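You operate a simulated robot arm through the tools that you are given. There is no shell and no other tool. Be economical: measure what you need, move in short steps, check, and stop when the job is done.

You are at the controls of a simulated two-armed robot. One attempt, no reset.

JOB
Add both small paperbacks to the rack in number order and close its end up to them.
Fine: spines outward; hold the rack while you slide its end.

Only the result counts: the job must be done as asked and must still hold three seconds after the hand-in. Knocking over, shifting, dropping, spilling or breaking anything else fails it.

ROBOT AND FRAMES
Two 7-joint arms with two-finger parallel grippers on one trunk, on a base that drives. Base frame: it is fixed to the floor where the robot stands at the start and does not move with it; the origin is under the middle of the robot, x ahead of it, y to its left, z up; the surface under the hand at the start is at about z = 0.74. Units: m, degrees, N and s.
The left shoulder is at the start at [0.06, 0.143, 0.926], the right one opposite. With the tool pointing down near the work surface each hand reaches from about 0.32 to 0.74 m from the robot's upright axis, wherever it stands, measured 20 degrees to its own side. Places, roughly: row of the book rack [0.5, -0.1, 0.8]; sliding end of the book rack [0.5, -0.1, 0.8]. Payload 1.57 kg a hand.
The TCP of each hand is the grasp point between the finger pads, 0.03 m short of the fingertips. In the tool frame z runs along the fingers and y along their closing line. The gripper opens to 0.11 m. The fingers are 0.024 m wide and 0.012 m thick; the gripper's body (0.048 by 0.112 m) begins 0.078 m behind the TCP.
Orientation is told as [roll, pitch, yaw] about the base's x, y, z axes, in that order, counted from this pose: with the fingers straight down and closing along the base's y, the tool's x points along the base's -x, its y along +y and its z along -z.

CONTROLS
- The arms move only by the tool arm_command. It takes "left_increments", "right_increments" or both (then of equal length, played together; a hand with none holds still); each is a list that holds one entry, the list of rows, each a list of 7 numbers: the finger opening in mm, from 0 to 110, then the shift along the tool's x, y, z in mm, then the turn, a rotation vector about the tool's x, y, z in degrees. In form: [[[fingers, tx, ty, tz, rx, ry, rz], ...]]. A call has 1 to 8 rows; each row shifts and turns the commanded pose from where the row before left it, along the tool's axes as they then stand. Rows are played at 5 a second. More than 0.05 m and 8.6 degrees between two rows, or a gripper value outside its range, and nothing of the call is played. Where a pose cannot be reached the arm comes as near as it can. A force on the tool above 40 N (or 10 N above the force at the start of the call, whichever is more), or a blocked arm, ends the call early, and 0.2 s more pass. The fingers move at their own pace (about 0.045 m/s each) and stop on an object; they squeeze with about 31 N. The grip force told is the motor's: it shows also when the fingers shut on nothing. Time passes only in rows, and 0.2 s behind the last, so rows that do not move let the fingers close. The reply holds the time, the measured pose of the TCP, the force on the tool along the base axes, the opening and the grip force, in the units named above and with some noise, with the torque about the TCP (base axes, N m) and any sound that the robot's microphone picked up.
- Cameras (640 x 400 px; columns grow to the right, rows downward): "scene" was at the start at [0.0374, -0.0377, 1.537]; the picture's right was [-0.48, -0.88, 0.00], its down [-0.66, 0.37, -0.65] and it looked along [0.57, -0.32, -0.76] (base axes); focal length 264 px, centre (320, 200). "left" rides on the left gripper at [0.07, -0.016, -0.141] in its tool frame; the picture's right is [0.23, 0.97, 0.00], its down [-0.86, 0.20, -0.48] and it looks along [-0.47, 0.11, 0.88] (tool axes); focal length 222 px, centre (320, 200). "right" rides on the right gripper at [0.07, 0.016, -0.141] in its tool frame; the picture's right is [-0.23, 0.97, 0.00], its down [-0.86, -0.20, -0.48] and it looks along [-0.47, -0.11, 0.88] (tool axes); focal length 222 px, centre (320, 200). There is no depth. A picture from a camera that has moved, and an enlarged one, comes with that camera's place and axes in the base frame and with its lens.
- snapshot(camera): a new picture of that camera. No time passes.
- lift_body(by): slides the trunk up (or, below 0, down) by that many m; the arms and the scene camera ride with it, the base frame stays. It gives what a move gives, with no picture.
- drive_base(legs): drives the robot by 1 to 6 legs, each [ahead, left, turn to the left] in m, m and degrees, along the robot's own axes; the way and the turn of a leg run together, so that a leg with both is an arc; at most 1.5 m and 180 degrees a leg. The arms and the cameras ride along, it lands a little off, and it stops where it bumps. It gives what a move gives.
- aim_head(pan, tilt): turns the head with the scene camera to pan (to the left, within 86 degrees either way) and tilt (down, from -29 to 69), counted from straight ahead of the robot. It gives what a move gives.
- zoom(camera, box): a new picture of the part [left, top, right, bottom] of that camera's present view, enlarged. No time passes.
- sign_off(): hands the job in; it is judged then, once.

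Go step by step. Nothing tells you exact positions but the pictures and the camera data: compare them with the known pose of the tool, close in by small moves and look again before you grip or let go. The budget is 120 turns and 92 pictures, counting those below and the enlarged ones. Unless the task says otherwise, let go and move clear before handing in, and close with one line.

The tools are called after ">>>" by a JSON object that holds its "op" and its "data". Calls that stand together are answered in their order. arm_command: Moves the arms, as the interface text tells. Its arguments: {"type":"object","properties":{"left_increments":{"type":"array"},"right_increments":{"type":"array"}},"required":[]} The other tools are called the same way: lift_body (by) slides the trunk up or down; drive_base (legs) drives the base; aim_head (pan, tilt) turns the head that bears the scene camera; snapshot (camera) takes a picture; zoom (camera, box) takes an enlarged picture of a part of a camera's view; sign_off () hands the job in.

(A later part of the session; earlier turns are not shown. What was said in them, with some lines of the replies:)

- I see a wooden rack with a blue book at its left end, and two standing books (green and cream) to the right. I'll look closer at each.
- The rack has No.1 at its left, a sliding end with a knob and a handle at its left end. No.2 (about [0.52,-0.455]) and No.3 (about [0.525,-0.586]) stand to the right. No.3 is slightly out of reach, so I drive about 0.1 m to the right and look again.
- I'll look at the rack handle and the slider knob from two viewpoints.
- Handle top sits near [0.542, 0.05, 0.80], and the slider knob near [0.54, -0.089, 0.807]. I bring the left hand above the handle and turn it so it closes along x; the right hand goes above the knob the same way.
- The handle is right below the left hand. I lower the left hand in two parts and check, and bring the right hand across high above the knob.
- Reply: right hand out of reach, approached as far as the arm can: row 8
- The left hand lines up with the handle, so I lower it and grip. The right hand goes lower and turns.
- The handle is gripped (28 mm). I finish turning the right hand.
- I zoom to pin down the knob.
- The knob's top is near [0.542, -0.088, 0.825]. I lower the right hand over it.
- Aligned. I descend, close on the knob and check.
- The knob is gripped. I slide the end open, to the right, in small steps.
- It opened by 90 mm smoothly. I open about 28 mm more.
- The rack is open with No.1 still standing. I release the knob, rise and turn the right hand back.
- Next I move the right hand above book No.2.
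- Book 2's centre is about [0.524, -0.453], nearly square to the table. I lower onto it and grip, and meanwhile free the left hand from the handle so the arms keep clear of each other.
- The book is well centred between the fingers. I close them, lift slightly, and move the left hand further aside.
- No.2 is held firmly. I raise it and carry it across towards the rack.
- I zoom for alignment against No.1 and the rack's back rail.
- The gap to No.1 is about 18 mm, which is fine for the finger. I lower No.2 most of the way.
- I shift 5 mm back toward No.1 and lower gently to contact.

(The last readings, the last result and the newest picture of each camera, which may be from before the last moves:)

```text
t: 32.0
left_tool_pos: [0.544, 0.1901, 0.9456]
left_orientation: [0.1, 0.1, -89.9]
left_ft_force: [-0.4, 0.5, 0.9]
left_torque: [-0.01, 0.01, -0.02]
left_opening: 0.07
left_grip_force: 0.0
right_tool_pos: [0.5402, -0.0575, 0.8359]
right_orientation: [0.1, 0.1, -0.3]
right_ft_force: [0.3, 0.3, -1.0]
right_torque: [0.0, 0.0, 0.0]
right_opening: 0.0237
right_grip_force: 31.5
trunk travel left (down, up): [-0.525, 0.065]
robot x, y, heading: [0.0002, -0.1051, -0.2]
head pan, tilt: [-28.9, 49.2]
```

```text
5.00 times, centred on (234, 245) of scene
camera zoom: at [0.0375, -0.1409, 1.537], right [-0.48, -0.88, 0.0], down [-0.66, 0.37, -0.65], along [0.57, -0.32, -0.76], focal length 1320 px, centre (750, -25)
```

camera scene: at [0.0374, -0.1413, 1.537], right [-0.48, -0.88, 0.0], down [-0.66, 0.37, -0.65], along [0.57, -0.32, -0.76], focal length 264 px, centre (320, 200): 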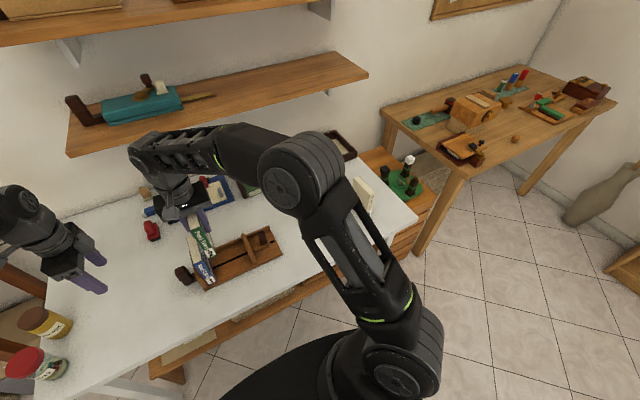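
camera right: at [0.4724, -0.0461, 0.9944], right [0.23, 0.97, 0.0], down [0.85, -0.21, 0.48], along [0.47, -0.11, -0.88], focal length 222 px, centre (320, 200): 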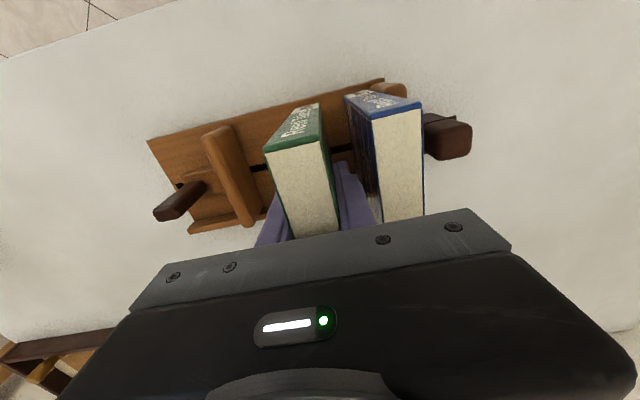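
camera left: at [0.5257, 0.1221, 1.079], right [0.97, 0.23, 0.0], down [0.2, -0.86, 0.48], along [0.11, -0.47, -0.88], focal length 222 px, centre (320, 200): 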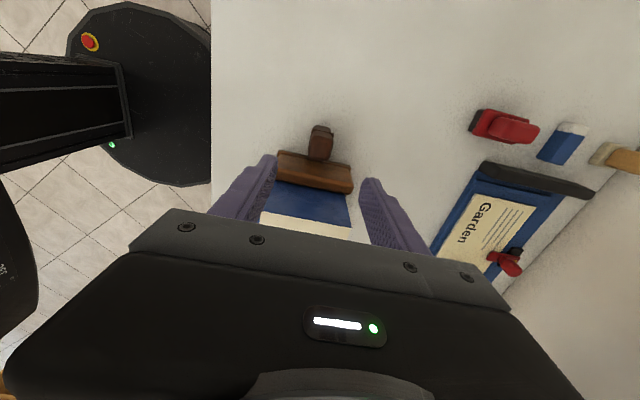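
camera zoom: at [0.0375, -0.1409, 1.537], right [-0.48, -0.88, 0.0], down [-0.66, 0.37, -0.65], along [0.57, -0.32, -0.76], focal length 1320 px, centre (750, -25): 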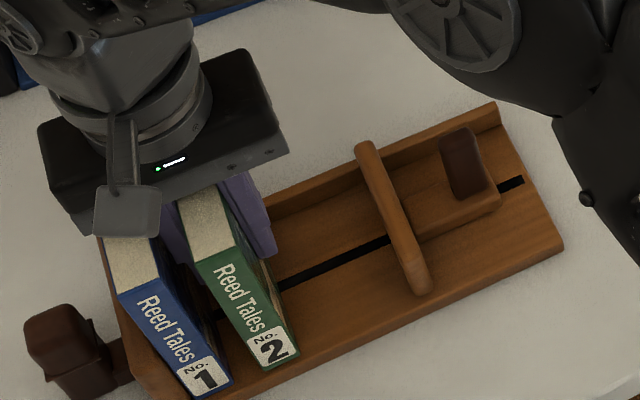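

No contact yet; I continue by millimetres.

>>> {"op": "arm_command", "data": {"right_increments": [[[10, 0, 0, 1, 0, 0, 0], [10, 0, 0, 1, 0, 0, 0], [10, 0, 0, 1, 0, 0, 0], [10, 0, 0, 1, 0, 0, 0], [10, 0, 0, 0, 0, 0, 0]]]}}

```text
t: 33.2
left_tool_pos: [0.5434, 0.1897, 0.9467]
left_orientation: [0.1, 0.0, -90.0]
left_ft_force: [0.8, -1.0, 0.5]
left_torque: [0.0, 0.02, 0.01]
left_opening: 0.0701
left_grip_force: 0.1
right_tool_pos: [0.5398, -0.0578, 0.834]
right_orientation: [0.0, 0.0, -0.4]
right_ft_force: [-2.7, -1.2, 8.8]
right_torque: [-0.15, 0.4, 0.04]
right_opening: 0.0239
right_grip_force: 30.6
trunk travel left (down, up): [-0.525, 0.065]
robot x, y, heading: [0.0026, -0.1021, 0.1]
head pan, tilt: [-28.9, 49.2]
```

Contact with the rack floor. I ease off, open a little and rise.

>>> {"op": "arm_command", "data": {"right_increments": [[[10, 0, 0, -1.5, 0, 0, 0], [30, 0, 0, 0, 0, 0, 0], [30, 0, 0, 0, 0, 0, 0], [30, 0, 0, -5, 0, 0, 0], [30, 0, 0, -20, 0, 0, 0], [30, 0, 0, -30, 0, 0, 0], [30, 0, 0, -40, 0, 0, 0], [30, 0, 0, -40, 0, 0, 0]]]}}

>>> {"op": "snapshot", "data": {"camera": "right"}}

>>> {"op": "zoom", "data": {"camera": "scene", "box": [170, 205, 298, 285]}}

```text
t: 35.0
left_tool_pos: [0.5438, 0.1908, 0.9455]
left_orientation: [0.2, 0.0, -90.0]
left_ft_force: [-0.7, -0.1, -0.4]
left_torque: [0.03, 0.0, 0.01]
left_opening: 0.0699
left_grip_force: 0.0
right_tool_pos: [0.541, -0.0596, 0.9688]
right_orientation: [0.0, 0.0, -0.3]
right_ft_force: [0.3, 0.7, 0.3]
right_torque: [-0.01, -0.03, 0.0]
right_opening: 0.0299
right_grip_force: 0.1
trunk travel left (down, up): [-0.525, 0.065]
robot x, y, heading: [-0.0017, -0.1036, -0.3]
head pan, tilt: [-28.9, 49.2]
```

```text
54 pictures are left
camera right: at [0.4711, -0.0413, 1.1088], right [0.23, 0.97, 0.0], down [0.85, -0.2, 0.48], along [0.46, -0.11, -0.88], focal length 222 px, centre (320, 200)
```

right: 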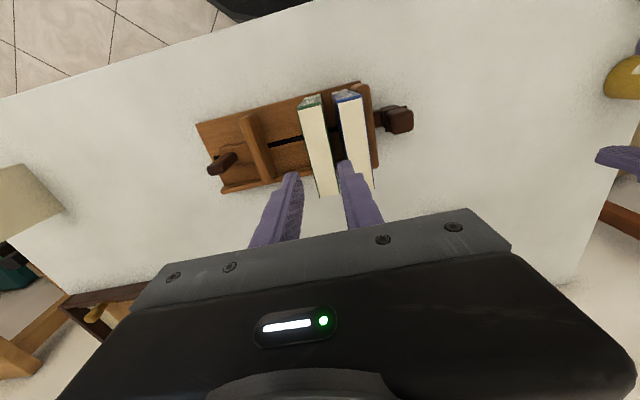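

```text
5.00 times, centred on (234, 245) of scene
camera zoom: at [0.037, -0.141, 1.5369], right [-0.48, -0.88, 0.0], down [-0.66, 0.37, -0.65], along [0.57, -0.32, -0.76], focal length 1320 px, centre (750, -25)
```

zoom: 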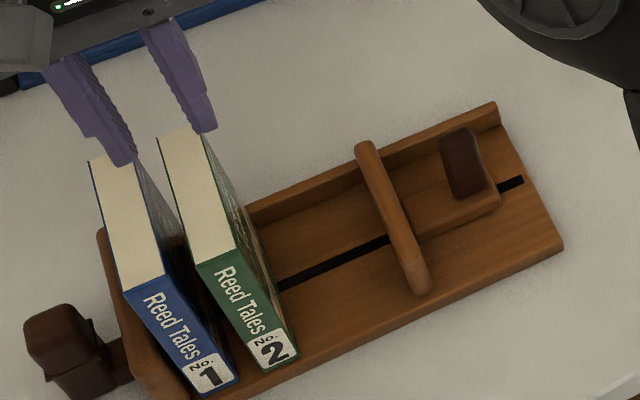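

Both stand upright. I measure the free gap for No.3.

>>> {"op": "zoom", "data": {"camera": "right", "box": [190, 70, 430, 220]}}

```text
2.67 times, centred on (310, 145) of right
camera zoom: at [0.4711, -0.0413, 1.1088], right [0.23, 0.97, 0.0], down [0.85, -0.2, 0.48], along [0.46, -0.11, -0.88], focal length 592 px, centre (347, 347)
```

zoom: 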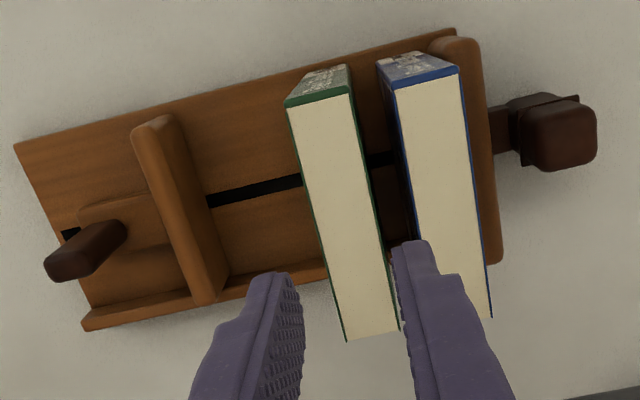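

The free gap runs from y about -0.070 to -0.144; No.3 should go in centred near -0.107. Now I go for book No.3.

>>> {"op": "arm_command", "data": {"right_increments": [[[60, 0, -30, -10, 0, 0, 0], [60, 0, -45, 0, 0, 0, 0], [60, 0, -45, 0, 0, 0, 0], [60, 0, -45, 0, 0, 0, 0], [60, 0, -45, 0, 0, 0, 0], [60, 0, -45, 0, 0, 0, 0], [60, 0, -45, 0, 0, 0, 0], [60, 0, -45, 0, 0, 0, 0]]]}}

>>> {"op": "arm_command", "data": {"right_increments": [[[60, 5, -45, 0, 0, 0, 0], [60, 5, -45, 0, 0, 0, 0], [60, 5, -45, 0, 0, 0, 0], [60, 0, -45, 0, 0, 0, 0], [60, 0, 0, 0, 0, 0, 0]]]}}

>>> {"op": "snapshot", "data": {"camera": "right"}}

>>> {"op": "zoom", "data": {"camera": "right", "box": [218, 80, 378, 200]}}

```text
t: 36.8
left_tool_pos: [0.5448, 0.1894, 0.9469]
left_orientation: [0.1, 0.0, -90.0]
left_ft_force: [-0.5, 0.2, 0.2]
left_torque: [0.02, 0.02, 0.0]
left_opening: 0.0701
left_grip_force: 0.2
right_tool_pos: [0.5402, -0.4029, 0.9826]
right_orientation: [0.0, -0.1, -0.4]
right_ft_force: [-0.5, 0.5, -0.1]
right_torque: [-0.01, -0.03, -0.02]
right_opening: 0.0602
right_grip_force: 0.0
trunk travel left (down, up): [-0.525, 0.065]
robot x, y, heading: [-0.0037, -0.1044, 0.2]
head pan, tilt: [-28.9, 49.2]
```

```text
t: 38.0
left_tool_pos: [0.5437, 0.1907, 0.9464]
left_orientation: [0.2, 0.0, -90.0]
left_ft_force: [0.6, 0.1, 0.2]
left_torque: [0.0, 0.0, 0.01]
left_opening: 0.0702
left_grip_force: 0.1
right_tool_pos: [0.5229, -0.5803, 0.9777]
right_orientation: [0.0, 0.0, -0.3]
right_ft_force: [-0.3, 0.2, 0.3]
right_torque: [0.01, 0.0, 0.0]
right_opening: 0.0599
right_grip_force: 0.0
trunk travel left (down, up): [-0.525, 0.065]
robot x, y, heading: [-0.0028, -0.1011, 0.1]
head pan, tilt: [-28.9, 49.2]
```

```text
51 pictures are left
camera right: at [0.4538, -0.5637, 1.1173], right [0.23, 0.97, 0.0], down [0.85, -0.2, 0.48], along [0.47, -0.11, -0.88], focal length 222 px, centre (320, 200)
```

right: 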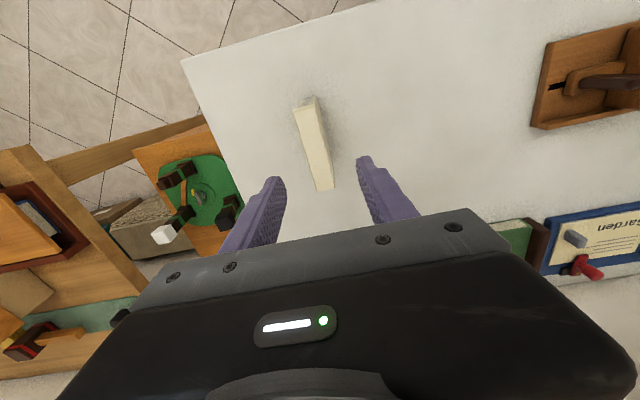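

```text
3.33 times, centred on (298, 140) of right
camera zoom: at [0.4538, -0.5637, 1.1173], right [0.23, 0.97, 0.0], down [0.85, -0.2, 0.48], along [0.47, -0.11, -0.88], focal length 740 px, centre (393, 400)
```

zoom: 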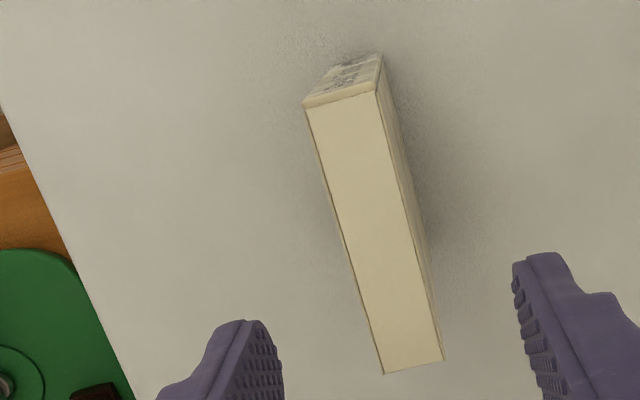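

No.3 sits at about [0.526, -0.585], turned by roughly 1 degree. I lower onto it.

>>> {"op": "arm_command", "data": {"right_increments": [[[60, -3, -5, 20, 0, 0, -1.3], [60, 0, 0, 30, 0, 0, 0], [60, 0, 0, 30, 0, 0, 0], [60, 0, 0, 30, 0, 0, 0], [60, 0, 0, 25, 0, 0, 0], [60, 0, 0, 22, 0, 0, 0], [60, 0, 0, 0, 0, 0, 0]]]}}

>>> {"op": "snapshot", "data": {"camera": "right"}}

```text
t: 39.6
left_tool_pos: [0.544, 0.1906, 0.9456]
left_orientation: [0.2, 0.1, -90.0]
left_ft_force: [0.5, 0.4, -0.2]
left_torque: [0.0, -0.01, 0.07]
left_opening: 0.0699
left_grip_force: 0.1
right_tool_pos: [0.5237, -0.5856, 0.8211]
right_orientation: [0.0, 0.0, 0.9]
right_ft_force: [0.0, 0.1, 0.0]
right_torque: [-0.01, 0.02, 0.0]
right_opening: 0.0602
right_grip_force: 0.1
trunk travel left (down, up): [-0.525, 0.065]
robot x, y, heading: [0.0012, -0.1041, -0.1]
head pan, tilt: [-28.9, 49.2]
```

```text
49 pictures are left
camera right: at [0.4547, -0.571, 0.9615], right [0.21, 0.98, 0.0], down [0.86, -0.19, 0.48], along [0.47, -0.1, -0.88], focal length 222 px, centre (320, 200)
```

right: 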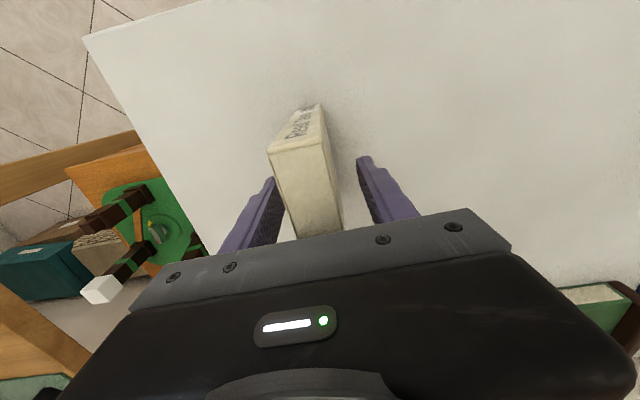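

Centred within about 2 mm. I correct, close and lift.

>>> {"op": "arm_command", "data": {"right_increments": [[[60, 0, 2, 0, 0, 0, 0], [10, 0, 0, 0, 0, 0, 0], [10, 0, 0, 0, 0, 0, 0], [10, 0, 0, 0, 0, 0, 0], [10, 0, 0, 0, 0, 0, 0], [10, 0, 0, 0, 0, 0, 0], [10, 0, 0, -10, 0, 0, 0], [10, 0, 0, -20, 0, 0, 0]]]}}

>>> {"op": "arm_command", "data": {"right_increments": [[[10, 0, 0, -30, 0, 0, 0], [10, 0, 0, -40, 0, 0, 0], [10, 0, 0, -40, 0, 0, 1.3], [10, -5, 40, -10, 0, 0, 0], [10, -5, 45, 0, 0, 0, 0], [10, -5, 45, 0, 0, 0, 0], [10, 0, 45, 0, 0, 0, 0], [10, 0, 45, 0, 0, 0, 0]]]}}

>>> {"op": "arm_command", "data": {"right_increments": [[[10, 0, 45, 0, 0, 0, 0], [10, 0, 45, 0, 0, 0, 0], [10, 0, 45, 0, 0, 0, 0], [10, 0, 45, 0, 0, 0, 0], [10, 0, 40, 0, 0, 0, 0], [10, 0, 36, 0, 0, 0, 0], [10, 0, 0, 0, 0, 0, 0]]]}}

>>> {"op": "zoom", "data": {"camera": "right", "box": [190, 70, 430, 220]}}

>>> {"op": "zoom", "data": {"camera": "scene", "box": [170, 205, 298, 285]}}

```text
t: 41.4
left_tool_pos: [0.5447, 0.1911, 0.9461]
left_orientation: [0.1, 0.0, -90.0]
left_ft_force: [0.0, 1.1, -0.1]
left_torque: [0.02, 0.01, 0.01]
left_opening: 0.0702
left_grip_force: 0.0
right_tool_pos: [0.525, -0.5873, 0.8525]
right_orientation: [0.1, 0.0, 1.0]
right_ft_force: [-0.4, -0.9, -0.4]
right_torque: [0.0, 0.03, 0.01]
right_opening: 0.0236
right_grip_force: 31.3
trunk travel left (down, up): [-0.525, 0.065]
robot x, y, heading: [-0.001, -0.1005, -0.1]
head pan, tilt: [-28.9, 49.2]
```

```text
t: 43.2
left_tool_pos: [0.5451, 0.1906, 0.9465]
left_orientation: [0.0, 0.0, -90.0]
left_ft_force: [-0.5, -0.5, 0.2]
left_torque: [-0.01, 0.01, -0.03]
left_opening: 0.0702
left_grip_force: 0.0
right_tool_pos: [0.5425, -0.3633, 0.9686]
right_orientation: [-0.1, 0.0, -0.4]
right_ft_force: [-0.5, -0.2, -1.3]
right_torque: [0.01, -0.01, 0.0]
right_opening: 0.0236
right_grip_force: 31.1
trunk travel left (down, up): [-0.525, 0.065]
robot x, y, heading: [0.0008, -0.1039, -0.0]
head pan, tilt: [-28.9, 49.2]
```

```text
t: 44.8
left_tool_pos: [0.5438, 0.1901, 0.9462]
left_orientation: [0.1, -0.1, -90.0]
left_ft_force: [-0.6, -0.6, -0.2]
left_torque: [0.02, -0.02, 0.03]
left_opening: 0.0699
left_grip_force: 0.1
right_tool_pos: [0.5419, -0.1109, 0.9722]
right_orientation: [0.0, 0.0, -0.4]
right_ft_force: [-0.2, -0.5, -1.0]
right_torque: [0.04, -0.01, -0.01]
right_opening: 0.0236
right_grip_force: 31.2
trunk travel left (down, up): [-0.525, 0.065]
robot x, y, heading: [-0.0004, -0.1045, -0.1]
head pan, tilt: [-28.9, 49.2]
```

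```text
2.67 times, centred on (310, 145) of right
camera zoom: at [0.4742, -0.094, 1.1121], right [0.23, 0.97, 0.0], down [0.85, -0.21, 0.48], along [0.46, -0.11, -0.88], focal length 592 px, centre (347, 347)
```

zoom: 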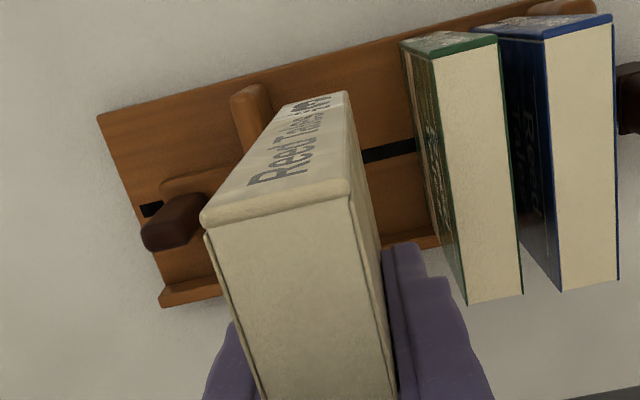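

```text
5.00 times, centred on (234, 245) of scene
camera zoom: at [0.0375, -0.1413, 1.537], right [-0.48, -0.88, 0.0], down [-0.66, 0.37, -0.65], along [0.57, -0.32, -0.76], focal length 1320 px, centre (750, -25)
```

zoom: 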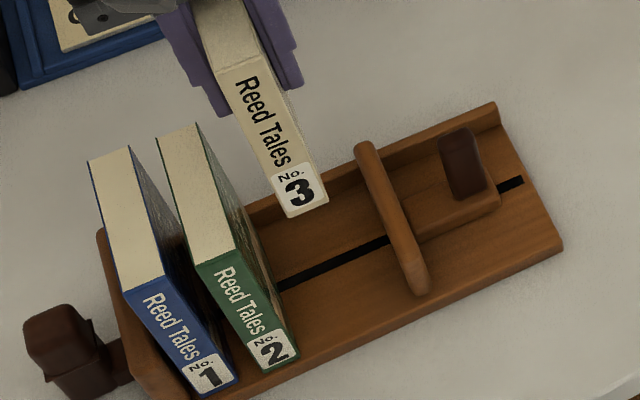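

No.3 is lined up; I shift it by 3 mm and lower it to just above the floor.

>>> {"op": "arm_command", "data": {"right_increments": [[[10, 3, 3, 20, 0, 0, 0], [10, 0, 0, 25, 0, 0, 0], [10, 0, 0, 25, 0, 0, 0], [10, 0, 0, 25, 0, 0, 0], [10, 0, 0, 22, 0, 0, 0], [10, 0, 0, 0, 0, 0, 0]]]}}

>>> {"op": "snapshot", "data": {"camera": "right"}}

>>> {"op": "zoom", "data": {"camera": "scene", "box": [170, 205, 298, 285]}}

```text
t: 46.2
left_tool_pos: [0.544, 0.1901, 0.9453]
left_orientation: [0.1, 0.0, -90.0]
left_ft_force: [0.4, 0.1, -0.4]
left_torque: [-0.01, -0.01, 0.02]
left_opening: 0.0702
left_grip_force: 0.0
right_tool_pos: [0.5407, -0.1087, 0.8551]
right_orientation: [0.0, 0.1, -0.4]
right_ft_force: [-0.3, 0.6, -1.7]
right_torque: [-0.02, 0.03, 0.0]
right_opening: 0.0235
right_grip_force: 31.1
trunk travel left (down, up): [-0.525, 0.065]
robot x, y, heading: [0.0009, -0.1023, -0.1]
head pan, tilt: [-28.9, 49.2]
```

```text
46 pictures are left
camera right: at [0.4712, -0.0908, 0.9943], right [0.23, 0.97, 0.0], down [0.85, -0.21, 0.48], along [0.47, -0.11, -0.88], focal length 222 px, centre (320, 200)
```

right: 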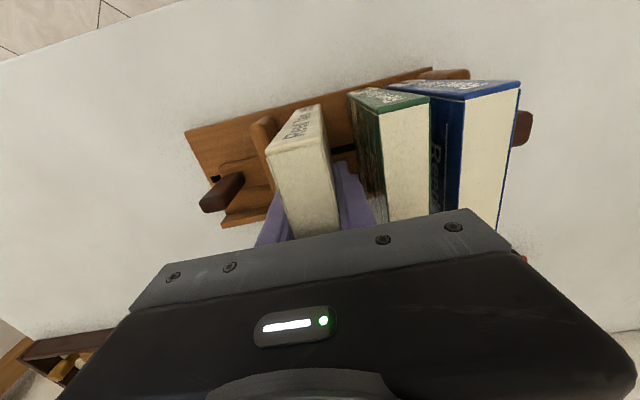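

```text
5.00 times, centred on (234, 245) of scene
camera zoom: at [0.0374, -0.141, 1.537], right [-0.48, -0.88, 0.0], down [-0.66, 0.37, -0.65], along [0.57, -0.32, -0.76], focal length 1320 px, centre (750, -25)
```

zoom: 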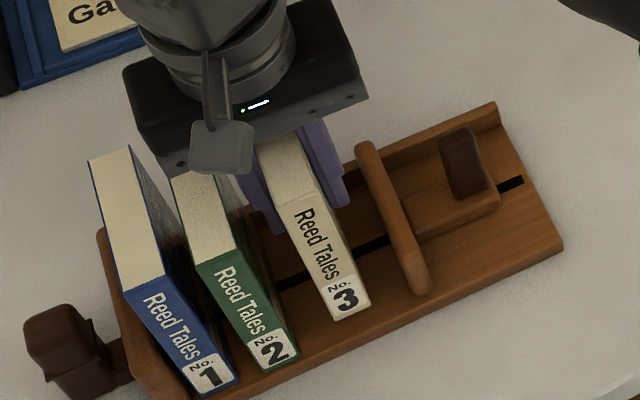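

Gaps on both sides look even. I lower to contact.

>>> {"op": "arm_command", "data": {"right_increments": [[[10, 0, 0, 6, 0, 0, 0], [10, 0, 0, 5, 0, 0, 0], [10, 0, 0, 4, 0, 0, 0], [10, 0, 0, 2, 0, 0, 0], [10, 0, 0, 1, 0, 0, 0], [10, 0, 0, 1, 0, 0, 0], [10, 0, 0, 1, 0, 0, 0], [10, 0, 0, 0, 0, 0, 0]]]}}

```text
t: 48.0
left_tool_pos: [0.5441, 0.1889, 0.9455]
left_orientation: [0.1, -0.1, -90.0]
left_ft_force: [0.6, 0.4, -0.7]
left_torque: [0.01, 0.0, 0.02]
left_opening: 0.0702
left_grip_force: 0.1
right_tool_pos: [0.5393, -0.1075, 0.8363]
right_orientation: [0.0, 0.0, -0.3]
right_ft_force: [-0.3, -0.6, 0.9]
right_torque: [-0.03, 0.08, 0.0]
right_opening: 0.0237
right_grip_force: 30.7
trunk travel left (down, up): [-0.525, 0.065]
robot x, y, heading: [-0.0015, -0.108, -0.1]
head pan, tilt: [-28.9, 49.2]
```

Just touching down. I release and rise.

>>> {"op": "arm_command", "data": {"right_increments": [[[10, 0, 0, 0.5, 0, 0, 0], [36, 0, 0, 0, 0, 0, 0], [36, 0, 0, 0, 0, 0, 0], [36, 0, 0, -5, 0, 0, 0], [36, 0, 0, -20, 0, 0, 0], [36, 0, 0, -30, 0, 0, 0], [36, 0, 0, -40, 0, 0, 0], [36, 0, 0, -40, 0, 0, 0]]]}}

>>> {"op": "zoom", "data": {"camera": "right", "box": [190, 70, 430, 220]}}

>>> {"op": "zoom", "data": {"camera": "scene", "box": [170, 205, 298, 285]}}

```text
t: 49.8
left_tool_pos: [0.5448, 0.1894, 0.947]
left_orientation: [0.1, 0.0, -90.0]
left_ft_force: [0.0, -0.1, 0.6]
left_torque: [0.0, -0.02, 0.0]
left_opening: 0.0699
left_grip_force: 0.0
right_tool_pos: [0.5388, -0.1099, 0.9692]
right_orientation: [-0.1, 0.0, -0.4]
right_ft_force: [0.0, 1.2, 1.5]
right_torque: [-0.01, -0.03, 0.01]
right_opening: 0.0359
right_grip_force: 0.0
trunk travel left (down, up): [-0.525, 0.065]
robot x, y, heading: [-0.0016, -0.1061, -0.4]
head pan, tilt: [-28.9, 49.2]
```

```text
2.67 times, centred on (310, 145) of right
camera zoom: at [0.4704, -0.091, 1.1094], right [0.23, 0.97, 0.0], down [0.85, -0.2, 0.48], along [0.46, -0.11, -0.88], focal length 592 px, centre (347, 347)
```

zoom: 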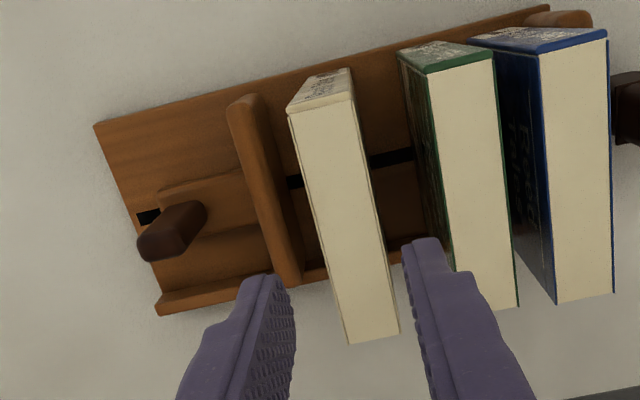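

```text
5.00 times, centred on (234, 245) of scene
camera zoom: at [0.0371, -0.1409, 1.5369], right [-0.48, -0.88, 0.0], down [-0.66, 0.37, -0.65], along [0.57, -0.32, -0.76], focal length 1320 px, centre (750, -25)
```

zoom: 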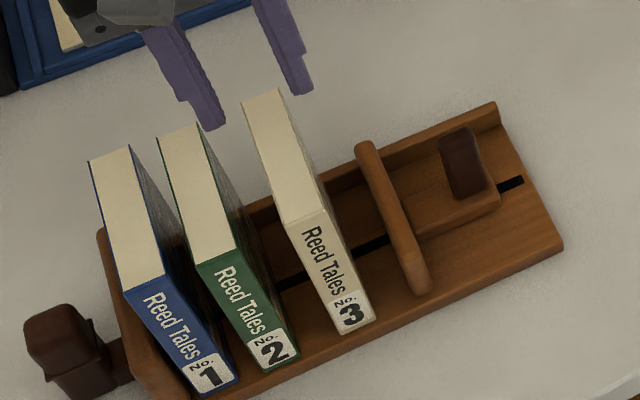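

All three stand in order 1-2-3. I return the left hand over the handle and turn the right hand over the knob.

>>> {"op": "arm_command", "data": {"left_increments": [[[70, -34, 0, 0, 0, 0, 0], [70, -34, 0, 0, 0, 0, 0], [70, -34, 0, 0, 0, 0, 0], [70, -36, 0, 0, 0, 0, 0], [70, 0, 0, 30, 0, 0, 0], [70, 0, 0, 30, 0, 0, 0], [70, 0, 0, 30, 0, 0, 0], [70, 0, 0, 0, 0, 0, 0]]], "right_increments": [[[40, 0, -32, 0, 0, 0, 0], [40, 0, -32, 0, 0, 0, 0], [40, 0, -33, 0, 0, 0, 0], [40, 0, 0, 0, 0, 0, -8.18], [40, 0, 0, 0, 0, 0, -8.18], [40, 0, 0, 0, 0, 0, -8.18], [40, 0, 0, 0, 0, 0, -8.18], [40, 0, 0, 0, 0, 0, -8.18]]]}}

>>> {"op": "arm_command", "data": {"right_increments": [[[40, 0, 0, 0, 0, 0, -8.18], [40, 0, 0, 0, 0, 0, -8.18], [40, 0, 0, 0, 0, 0, -8.18], [40, 0, 0, 0, 0, 0, -8.18], [40, 0, 0, 0, 0, 0, -8.18], [40, 0, 0, 0, 0, 0, -8.18], [40, 0, 0, 0, 0, 0, 0]]]}}

>>> {"op": "snapshot", "data": {"camera": "left"}}

>>> {"op": "snapshot", "data": {"camera": "right"}}

```text
t: 51.6
left_tool_pos: [0.5426, 0.0563, 0.8546]
left_orientation: [0.0, 0.0, -90.0]
left_ft_force: [0.1, 0.2, 0.0]
left_torque: [0.0, 0.03, 0.02]
left_opening: 0.0697
left_grip_force: 0.0
right_tool_pos: [0.5377, -0.205, 0.9693]
right_orientation: [0.0, 0.0, 40.7]
right_ft_force: [-0.1, 0.2, 0.1]
right_torque: [0.01, -0.01, 0.0]
right_opening: 0.0399
right_grip_force: 0.0
trunk travel left (down, up): [-0.525, 0.065]
robot x, y, heading: [0.0005, -0.1048, 0.1]
head pan, tilt: [-28.9, 49.2]
```

```text
t: 53.2
left_tool_pos: [0.5428, 0.0577, 0.8538]
left_orientation: [0.1, -0.1, -90.0]
left_ft_force: [0.8, 1.1, 0.1]
left_torque: [0.02, -0.02, -0.02]
left_opening: 0.07
left_grip_force: 0.1
right_tool_pos: [0.5384, -0.2047, 0.97]
right_orientation: [0.0, 0.0, 89.7]
right_ft_force: [-0.7, 0.0, 0.0]
right_torque: [0.0, -0.04, 0.03]
right_opening: 0.0401
right_grip_force: 0.1
trunk travel left (down, up): [-0.525, 0.065]
robot x, y, heading: [0.0031, -0.1024, -0.2]
head pan, tilt: [-28.9, 49.2]
```

```text
42 pictures are left
camera left: at [0.5267, 0.1276, 0.9957], right [0.97, 0.23, 0.0], down [0.2, -0.86, 0.48], along [0.11, -0.47, -0.88], focal length 222 px, centre (320, 200)
```

left: 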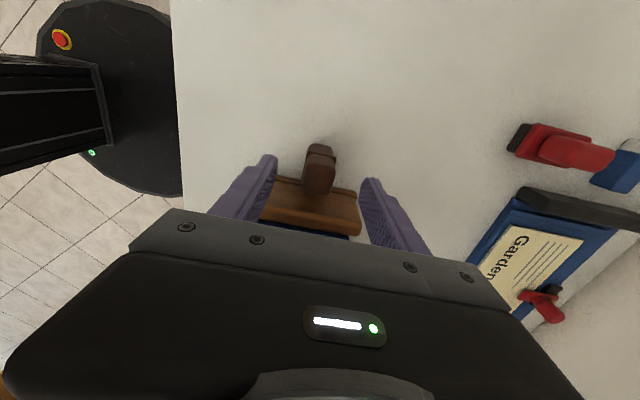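

```text
41 pictures are left
camera right: at [0.5226, -0.2733, 1.1098], right [-0.97, 0.23, 0.0], down [0.2, 0.85, 0.48], along [0.11, 0.47, -0.88], focal length 222 px, centre (320, 200)
```

right: 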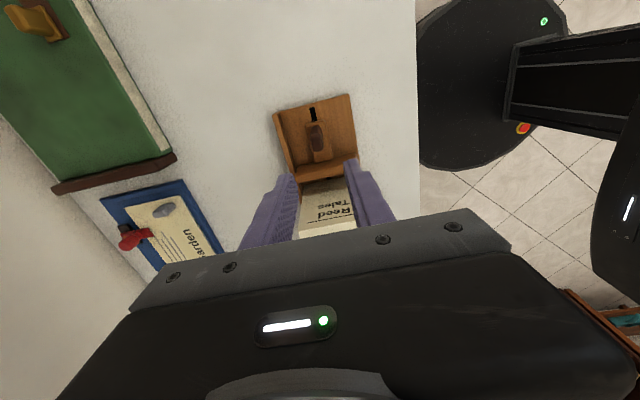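

Both line up. Left lowers and grips the handle; right lowers over the knob and grips.

>>> {"op": "arm_command", "data": {"left_increments": [[[70, -5, 0, 20, 0, 0, 0], [70, 0, 0, 25, 0, 0, 0], [70, 0, 0, 22, 0, 0, 0], [70, 0, 0, 0, 0, 0, 0], [20, 0, 0, 0, 0, 0, 0], [20, 0, 0, 0, 0, 0, 0], [20, 0, 0, 0, 0, 0, 0], [20, 0, 0, 0, 0, 0, 0]]], "right_increments": [[[40, 0, -3, 30, 0, 0, 0], [40, 0, 0, 30, 0, 0, 0], [40, 0, 0, 25, 0, 0, 0], [40, 0, 0, 0, 0, 0, 0], [40, 0, 0, 0, 0, 0, 0], [40, 0, 0, 0, 0, 0, 0], [40, 0, 0, 0, 0, 0, 0], [40, 0, 0, 0, 0, 0, 0]]]}}

>>> {"op": "snapshot", "data": {"camera": "right"}}

>>> {"op": "snapshot", "data": {"camera": "left"}}

```text
t: 55.0
left_tool_pos: [0.543, 0.0503, 0.7881]
left_orientation: [0.0, -0.1, -90.1]
left_ft_force: [-2.5, 0.5, -0.2]
left_torque: [0.0, 0.15, -0.22]
left_opening: 0.0276
left_grip_force: 27.0
right_tool_pos: [0.5414, -0.2042, 0.8855]
right_orientation: [0.0, 0.0, 89.6]
right_ft_force: [-0.6, -0.3, 0.2]
right_torque: [0.0, 0.03, 0.01]
right_opening: 0.0398
right_grip_force: 0.1
trunk travel left (down, up): [-0.525, 0.065]
robot x, y, heading: [-0.0005, -0.105, -0.1]
head pan, tilt: [-28.9, 49.2]
```

```text
40 pictures are left
camera right: at [0.5256, -0.2739, 1.0245], right [-0.97, 0.23, 0.0], down [0.21, 0.85, 0.48], along [0.11, 0.47, -0.88], focal length 222 px, centre (320, 200)
```

right: 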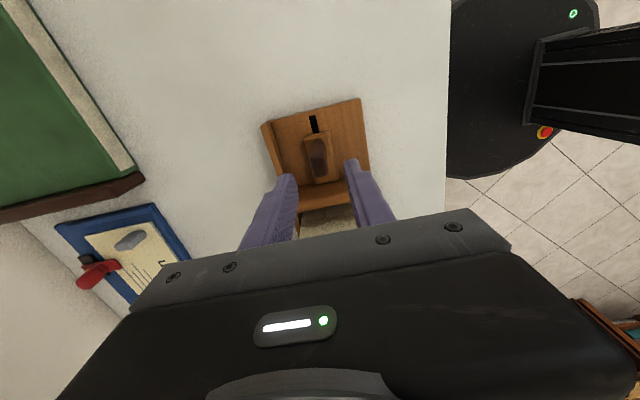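

```text
39 pictures are left
camera left: at [0.5283, 0.1211, 0.9293], right [0.97, 0.23, 0.0], down [0.2, -0.86, 0.48], along [0.11, -0.47, -0.88], focal length 222 px, centre (320, 200)
```

left: 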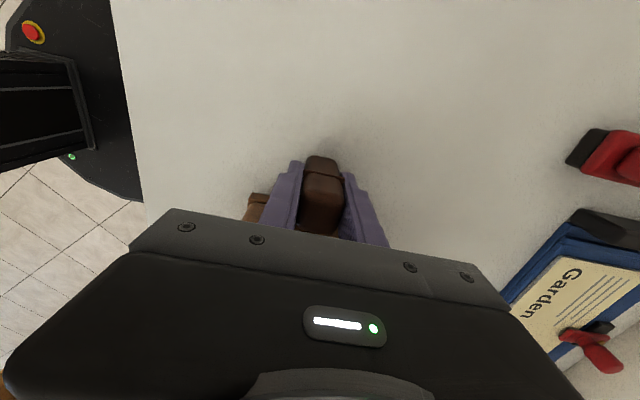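

Aligned; I descend and grip the knob.

>>> {"op": "arm_command", "data": {"right_increments": [[[40, 1, -2, 25, 0, 0, 0], [40, 0, 0, 25, 0, 0, 0], [40, 0, 0, 22, 0, 0, 0], [40, 0, 0, 0, 0, 0, 0], [8, 0, 0, 0, 0, 0, 0], [8, 0, 0, 0, 0, 0, 0], [8, 0, 0, 0, 0, 0, 0]]]}}

>>> {"op": "snapshot", "data": {"camera": "right"}}

```text
t: 56.6
left_tool_pos: [0.5441, 0.0487, 0.7885]
left_orientation: [-0.1, 0.1, -90.0]
left_ft_force: [-1.4, 1.1, -0.6]
left_torque: [-0.04, 0.2, -0.22]
left_opening: 0.028
left_grip_force: 30.9
right_tool_pos: [0.5434, -0.2041, 0.8125]
right_orientation: [0.0, 0.0, 89.6]
right_ft_force: [0.7, -0.5, -0.2]
right_torque: [0.01, -0.1, 0.22]
right_opening: 0.0149
right_grip_force: 26.5
trunk travel left (down, up): [-0.525, 0.065]
robot x, y, heading: [0.0006, -0.1055, 0.0]
head pan, tilt: [-28.9, 49.2]
```

```text
38 pictures are left
camera right: at [0.5273, -0.274, 0.9521], right [-0.97, 0.23, 0.0], down [0.21, 0.85, 0.48], along [0.11, 0.46, -0.88], focal length 222 px, centre (320, 200)
```

right: 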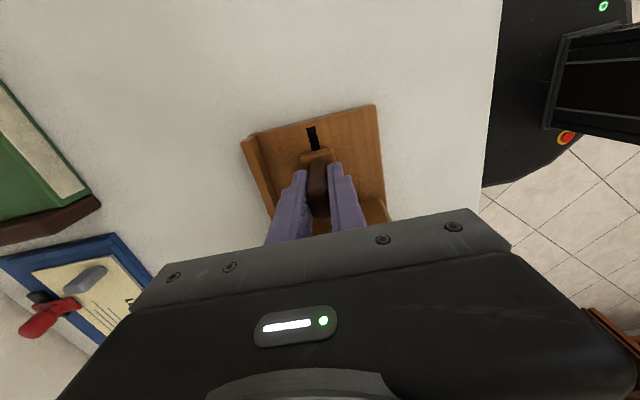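

Gripped. I slide slowly left, checking after the first part.

>>> {"op": "arm_command", "data": {"right_increments": [[[8, -3, 0, 0, 0, 0, 0], [8, -5, 0, 0, 0, 0, 0], [8, -5, 0, 0, 0, 0, 0], [8, -5, 0, 0, 0, 0, 0], [8, -5, 0, 0, 0, 0, 0], [8, -5, 0, 0, 0, 0, 0], [8, -4, 0, 0, 0, 0, 0], [8, -3, 0, 0, 0, 0, 0]]]}}

>>> {"op": "zoom", "data": {"camera": "scene", "box": [170, 205, 298, 285]}}

```text
t: 58.4
left_tool_pos: [0.5446, 0.0507, 0.7895]
left_orientation: [0.2, 0.0, -90.1]
left_ft_force: [3.8, 7.4, -0.1]
left_torque: [0.14, 0.2, 0.24]
left_opening: 0.0276
left_grip_force: 30.6
right_tool_pos: [0.5453, -0.17, 0.812]
right_orientation: [0.0, -0.1, 89.5]
right_ft_force: [-3.8, -5.3, 3.1]
right_torque: [-0.49, -0.09, 0.5]
right_opening: 0.0145
right_grip_force: 31.1
trunk travel left (down, up): [-0.525, 0.065]
robot x, y, heading: [-0.0005, -0.1026, -0.1]
head pan, tilt: [-28.9, 49.2]
```

```text
5.00 times, centred on (234, 245) of scene
camera zoom: at [0.0374, -0.1406, 1.537], right [-0.48, -0.88, 0.0], down [-0.66, 0.37, -0.65], along [0.57, -0.32, -0.76], focal length 1320 px, centre (750, -25)
```

zoom: 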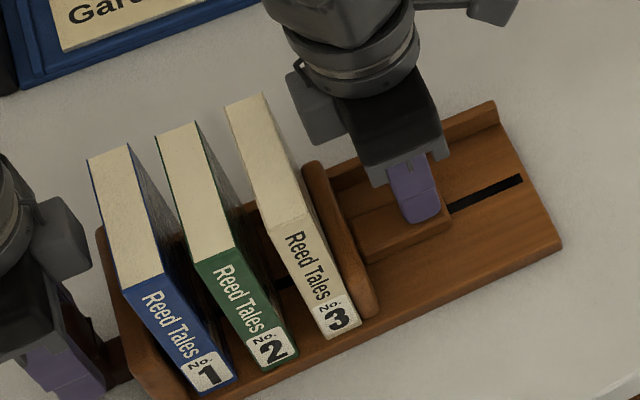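

The end has reached No.3 and pushes it upright. I continue slowly.

>>> {"op": "arm_command", "data": {"right_increments": [[[8, -2.5, 0, 0, 0, 0, 0], [8, -2.5, 0, 0, 0, 0, 0], [8, -2.5, 0, 0, 0, 0, 0], [8, -2.5, 0, 0, 0, 0, 0], [8, -2.5, 0, 0, 0, 0, 0], [8, -2.5, 0, 0, 0, 0, 0], [8, -2.5, 0, 0, 0, 0, 0], [8, -2.5, 0, 0, 0, 0, 0]]]}}

>>> {"op": "zoom", "data": {"camera": "scene", "box": [170, 205, 298, 285]}}

```text
t: 60.2
left_tool_pos: [0.5434, 0.0499, 0.7895]
left_orientation: [0.0, 0.1, -90.1]
left_ft_force: [-0.3, 5.1, 3.5]
left_torque: [-0.38, 0.16, -0.37]
left_opening: 0.0279
left_grip_force: 31.4
right_tool_pos: [0.5433, -0.1504, 0.8126]
right_orientation: [0.0, 0.0, 89.6]
right_ft_force: [0.1, -6.7, -3.5]
right_torque: [-0.34, -0.18, 0.29]
right_opening: 0.0144
right_grip_force: 31.2
trunk travel left (down, up): [-0.525, 0.065]
robot x, y, heading: [-0.0037, -0.102, -0.1]
head pan, tilt: [-28.9, 49.2]
```

```text
5.00 times, centred on (234, 245) of scene
camera zoom: at [0.0377, -0.1411, 1.537], right [-0.48, -0.88, 0.0], down [-0.66, 0.37, -0.65], along [0.57, -0.32, -0.76], focal length 1320 px, centre (750, -25)
```

zoom: 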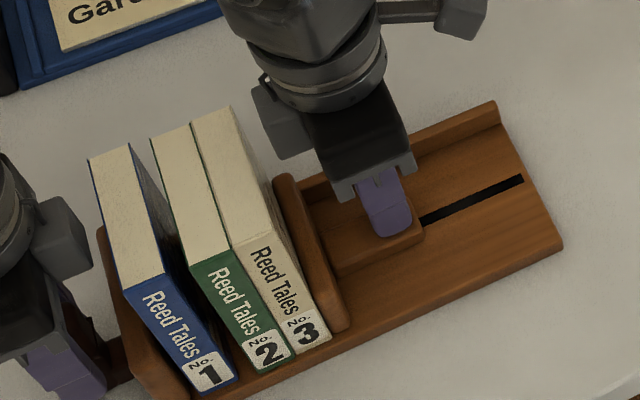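

Works nicely. I continue another 12 mm.

>>> {"op": "arm_command", "data": {"right_increments": [[[8, -2, 0, 0, 0, 0, 0], [8, -2, 0, 0, 0, 0, 0], [8, -2, 0, 0, 0, 0, 0], [8, -2, 0, 0, 0, 0, 0], [8, -2, 0, 0, 0, 0, 0], [8, -2, 0, 0, 0, 0, 0], [8, 0, 0, 0, 0, 0, 0]]]}}

>>> {"op": "zoom", "data": {"camera": "scene", "box": [170, 205, 298, 285]}}

```text
t: 61.8
left_tool_pos: [0.5456, 0.0514, 0.7887]
left_orientation: [0.0, 0.0, -90.1]
left_ft_force: [-0.5, 6.5, 6.7]
left_torque: [-1.04, 0.23, -0.22]
left_opening: 0.0276
left_grip_force: 30.9
right_tool_pos: [0.5443, -0.1378, 0.8123]
right_orientation: [0.1, 0.1, 89.5]
right_ft_force: [0.1, -5.9, -9.2]
right_torque: [-0.72, -0.2, 0.23]
right_opening: 0.0145
right_grip_force: 30.9
trunk travel left (down, up): [-0.525, 0.065]
robot x, y, heading: [-0.0003, -0.1036, -0.2]
head pan, tilt: [-28.9, 49.2]
```

```text
5.00 times, centred on (234, 245) of scene
camera zoom: at [0.0379, -0.1409, 1.5369], right [-0.48, -0.88, 0.0], down [-0.66, 0.37, -0.65], along [0.57, -0.32, -0.76], focal length 1320 px, centre (750, -25)
```

zoom: 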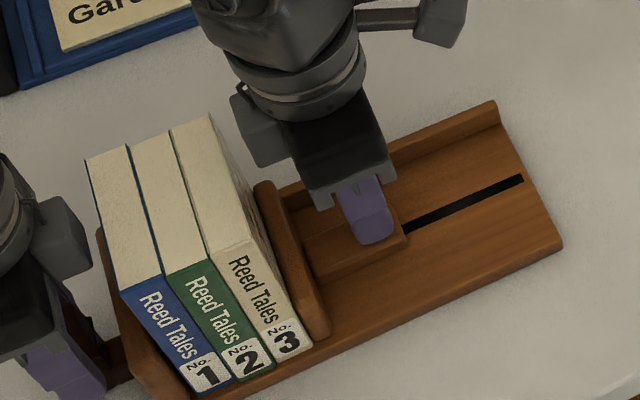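

The books are together; I push on by 1 mm steps until firm.

>>> {"op": "arm_command", "data": {"right_increments": [[[8, -1, 0, 0, 0, 0, 0], [8, -1, 0, 0, 0, 0, 0], [8, -1, 0, 0, 0, 0, 0], [8, 0, 0, 0, 0, 0, 0]]]}}

>>> {"op": "zoom", "data": {"camera": "scene", "box": [170, 205, 298, 285]}}

```text
t: 62.8
left_tool_pos: [0.545, 0.0516, 0.7869]
left_orientation: [0.1, 0.0, -90.0]
left_ft_force: [3.8, 8.0, 3.7]
left_torque: [-0.65, 0.13, 0.1]
left_opening: 0.028
left_grip_force: 31.3
right_tool_pos: [0.545, -0.135, 0.8123]
right_orientation: [0.0, 0.0, 89.6]
right_ft_force: [-4.0, -9.6, -5.1]
right_torque: [-0.12, -0.09, 0.53]
right_opening: 0.0147
right_grip_force: 30.6
trunk travel left (down, up): [-0.525, 0.065]
robot x, y, heading: [-0.0004, -0.0994, 0.1]
head pan, tilt: [-28.9, 49.2]
```

```text
5.00 times, centred on (234, 245) of scene
camera zoom: at [0.0377, -0.1412, 1.537], right [-0.48, -0.88, 0.0], down [-0.66, 0.37, -0.65], along [0.57, -0.32, -0.76], focal length 1320 px, centre (750, -25)
```

zoom: 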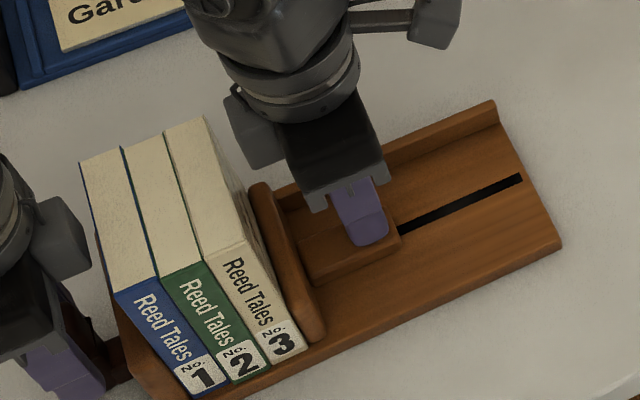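

>>> {"op": "arm_command", "data": {"right_increments": [[[8, -1, 0, 0, 0, 0, 0], [8, -0.5, 0, 0, 0, 0, 0], [8, 0, 0, 0, 0, 0, 0]]]}}

>>> {"op": "zoom", "data": {"camera": "scene", "box": [180, 220, 260, 290]}}

```text
t: 63.6
left_tool_pos: [0.5458, 0.052, 0.7884]
left_orientation: [0.1, 0.1, -90.0]
left_ft_force: [8.0, 14.3, -0.3]
left_torque: [-0.01, 0.25, 0.42]
left_opening: 0.0279
left_grip_force: 31.1
right_tool_pos: [0.5452, -0.1343, 0.8125]
right_orientation: [0.0, 0.1, 89.6]
right_ft_force: [-6.7, -16.8, -0.3]
right_torque: [0.36, -0.13, 0.71]
right_opening: 0.015
right_grip_force: 31.2
trunk travel left (down, up): [-0.525, 0.065]
robot x, y, heading: [-0.0013, -0.1023, -0.0]
head pan, tilt: [-28.9, 49.2]
```

```text
5.71 times, centred on (220, 255) of scene
camera zoom: at [0.0375, -0.1414, 1.537], right [-0.48, -0.88, 0.0], down [-0.66, 0.37, -0.65], along [0.57, -0.32, -0.76], focal length 1508 px, centre (891, -114)
```

zoom: 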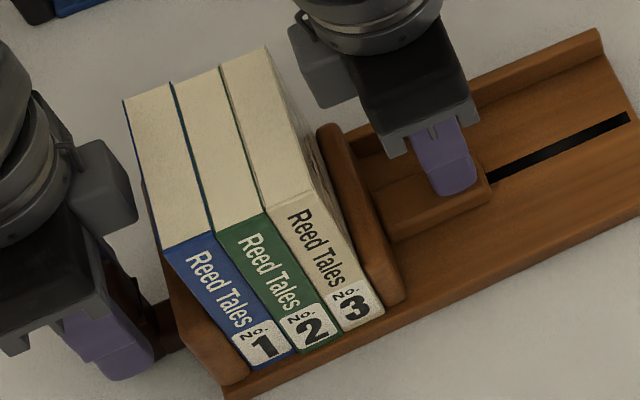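

The row is tight (about 17 N). I release the knob while the left still holds, and rise.

>>> {"op": "arm_command", "data": {"right_increments": [[[32, 0, 0, 0, 0, 0, 0], [32, 0, 0, 0, 0, 0, 0], [32, 0, 0, 0, 0, 0, 0], [32, 1, 0, -20, 0, 0, 0], [32, 0, 0, -35, 0, 0, 0], [32, 0, 0, -40, 0, 0, 0], [32, 30, 0, -40, 0, 0, 0], [32, 45, 0, 0, 0, 0, 0]]]}}

>>> {"op": "arm_command", "data": {"left_increments": [[[70, 0, 0, 0, 0, 0, 0], [70, 0, 0, 0, 0, 0, 0], [70, 0, 0, 0, 0, 0, 0], [70, 0, 0, -30, 0, 0, 0], [70, 0, 0, -40, 0, 0, 0], [70, 0, 0, -40, 0, 0, 0], [70, 40, 0, -30, 0, 0, 0], [70, 45, 0, 0, 0, 0, 0]]], "right_increments": [[[32, 45, 0, 0, 0, 0, 0], [32, 45, 0, 0, 0, 0, 0], [32, 0, 0, 0, 0, 0, 0], [32, 0, 0, 0, 0, 0, 0], [32, 0, 0, 0, 0, 0, 0], [32, 0, 0, 0, 0, 0, 0], [32, 0, 0, 0, 0, 0, 0], [32, 0, 0, 0, 0, 0, 0]]]}}

>>> {"op": "zoom", "data": {"camera": "scene", "box": [170, 205, 298, 285]}}

>>> {"op": "snapshot", "data": {"camera": "scene"}}

>>> {"op": "snapshot", "data": {"camera": "right"}}

```text
t: 65.4
left_tool_pos: [0.5445, 0.0504, 0.7883]
left_orientation: [-0.1, 0.1, -90.0]
left_ft_force: [-1.6, -1.2, 0.9]
left_torque: [0.69, 0.07, 0.0]
left_opening: 0.0279
left_grip_force: 31.0
right_tool_pos: [0.546, -0.2065, 0.948]
right_orientation: [0.0, 0.0, 89.5]
right_ft_force: [-0.6, -0.3, -0.3]
right_torque: [0.01, -0.01, 0.0]
right_opening: 0.0319
right_grip_force: 0.1
trunk travel left (down, up): [-0.525, 0.065]
robot x, y, heading: [0.0037, -0.1028, -0.0]
head pan, tilt: [-28.9, 49.2]
```

```text
t: 67.2
left_tool_pos: [0.5471, 0.1342, 0.9274]
left_orientation: [0.0, 0.0, -90.1]
left_ft_force: [0.6, 0.1, 0.2]
left_torque: [-0.03, 0.03, 0.03]
left_opening: 0.0699
left_grip_force: 0.0
right_tool_pos: [0.5433, -0.2981, 0.9514]
right_orientation: [0.0, 0.0, 89.6]
right_ft_force: [0.3, 0.9, 0.2]
right_torque: [-0.01, 0.0, 0.0]
right_opening: 0.032
right_grip_force: 0.1
trunk travel left (down, up): [-0.525, 0.065]
robot x, y, heading: [-0.0002, -0.1079, -0.1]
head pan, tilt: [-28.9, 49.2]
```

```text
5.00 times, centred on (234, 245) of scene
camera zoom: at [0.0376, -0.1403, 1.537], right [-0.48, -0.88, 0.0], down [-0.66, 0.37, -0.65], along [0.57, -0.32, -0.76], focal length 1320 px, centre (750, -25)
```

zoom: 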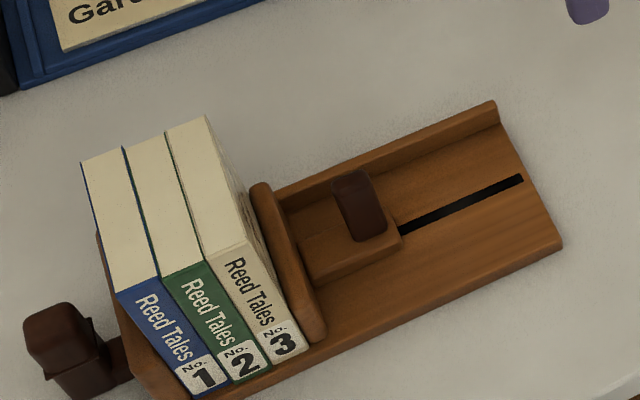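

```text
31 pictures are left
camera scene: at [0.0376, -0.1403, 1.537], right [-0.48, -0.88, 0.0], down [-0.66, 0.37, -0.65], along [0.57, -0.32, -0.76], focal length 264 px, centre (320, 200)
```

scene: 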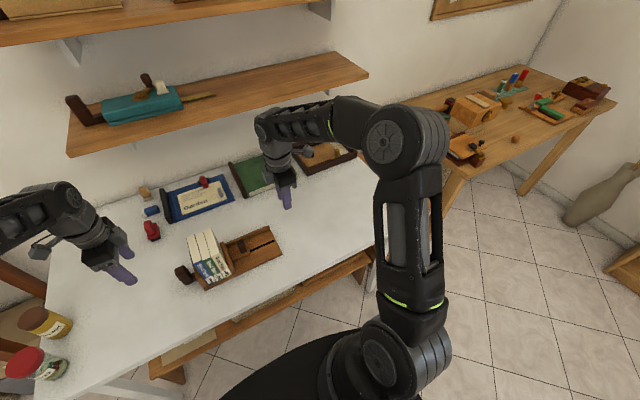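

```text
30 pictures are left
camera right: at [0.5268, -0.367, 1.0908], right [-0.97, 0.23, 0.0], down [0.21, 0.85, 0.48], along [0.11, 0.46, -0.88], focal length 222 px, centre (320, 200)
```

right: 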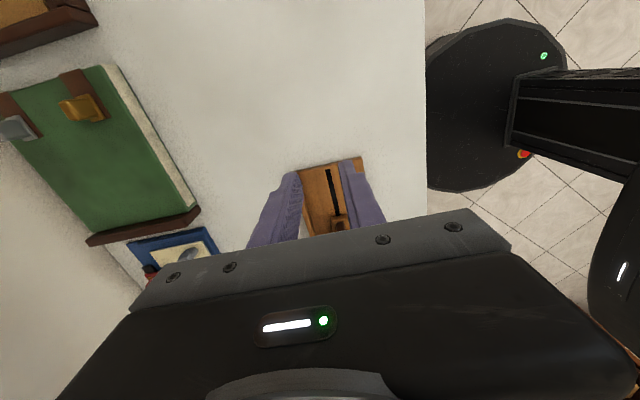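

Everything stands tidy; a last close check for any gap.

>>> {"op": "zoom", "data": {"camera": "scene", "box": [184, 228, 240, 286]}}

>>> {"op": "zoom", "data": {"camera": "left", "box": [200, 60, 440, 210]}}

```text
6.90 times, centred on (212, 257) of scene
camera zoom: at [0.0376, -0.1403, 1.537], right [-0.48, -0.88, 0.0], down [-0.66, 0.37, -0.65], along [0.57, -0.32, -0.76], focal length 1820 px, centre (1065, -193)
```

zoom: 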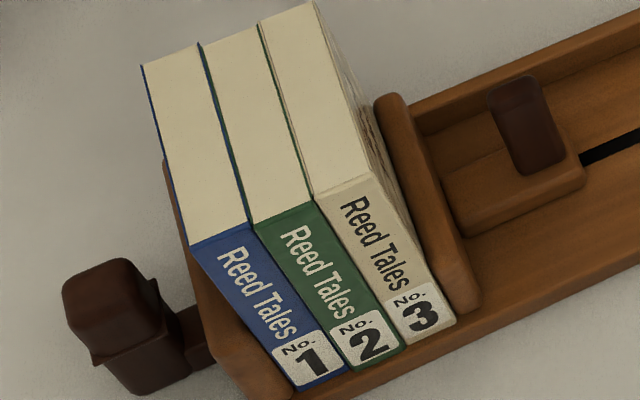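

```text
2.67 times, centred on (320, 135) of left
camera zoom: at [0.5314, 0.2055, 1.0685], right [0.97, 0.23, 0.0], down [0.2, -0.86, 0.48], along [0.11, -0.47, -0.88], focal length 592 px, centre (320, 373)
```

zoom: 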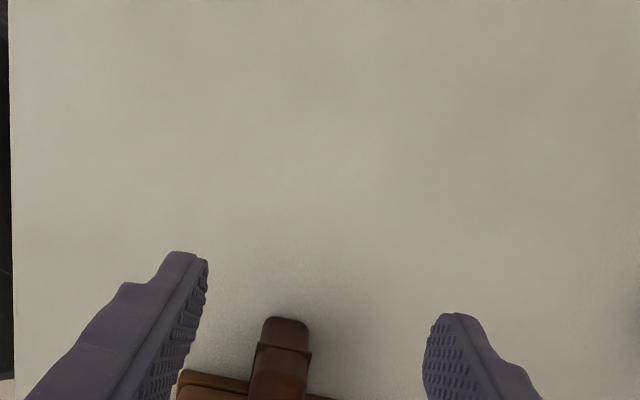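

The three books stand tight in order 1-2-3 with spines outward, the sliding end is against No.3, and both hands are clear. I hand in.

>>> {"op": "sign_off", "data": {}}

```text
The job is handed in.
```

Paperbacks No. 2 and No. 3 are now in the rack beside No. 1, in number order with spines outward. I held the rack by its handle and closed the sliding end up snug against No. 3. The last pictures showed all three books upright, and both hands are clear.
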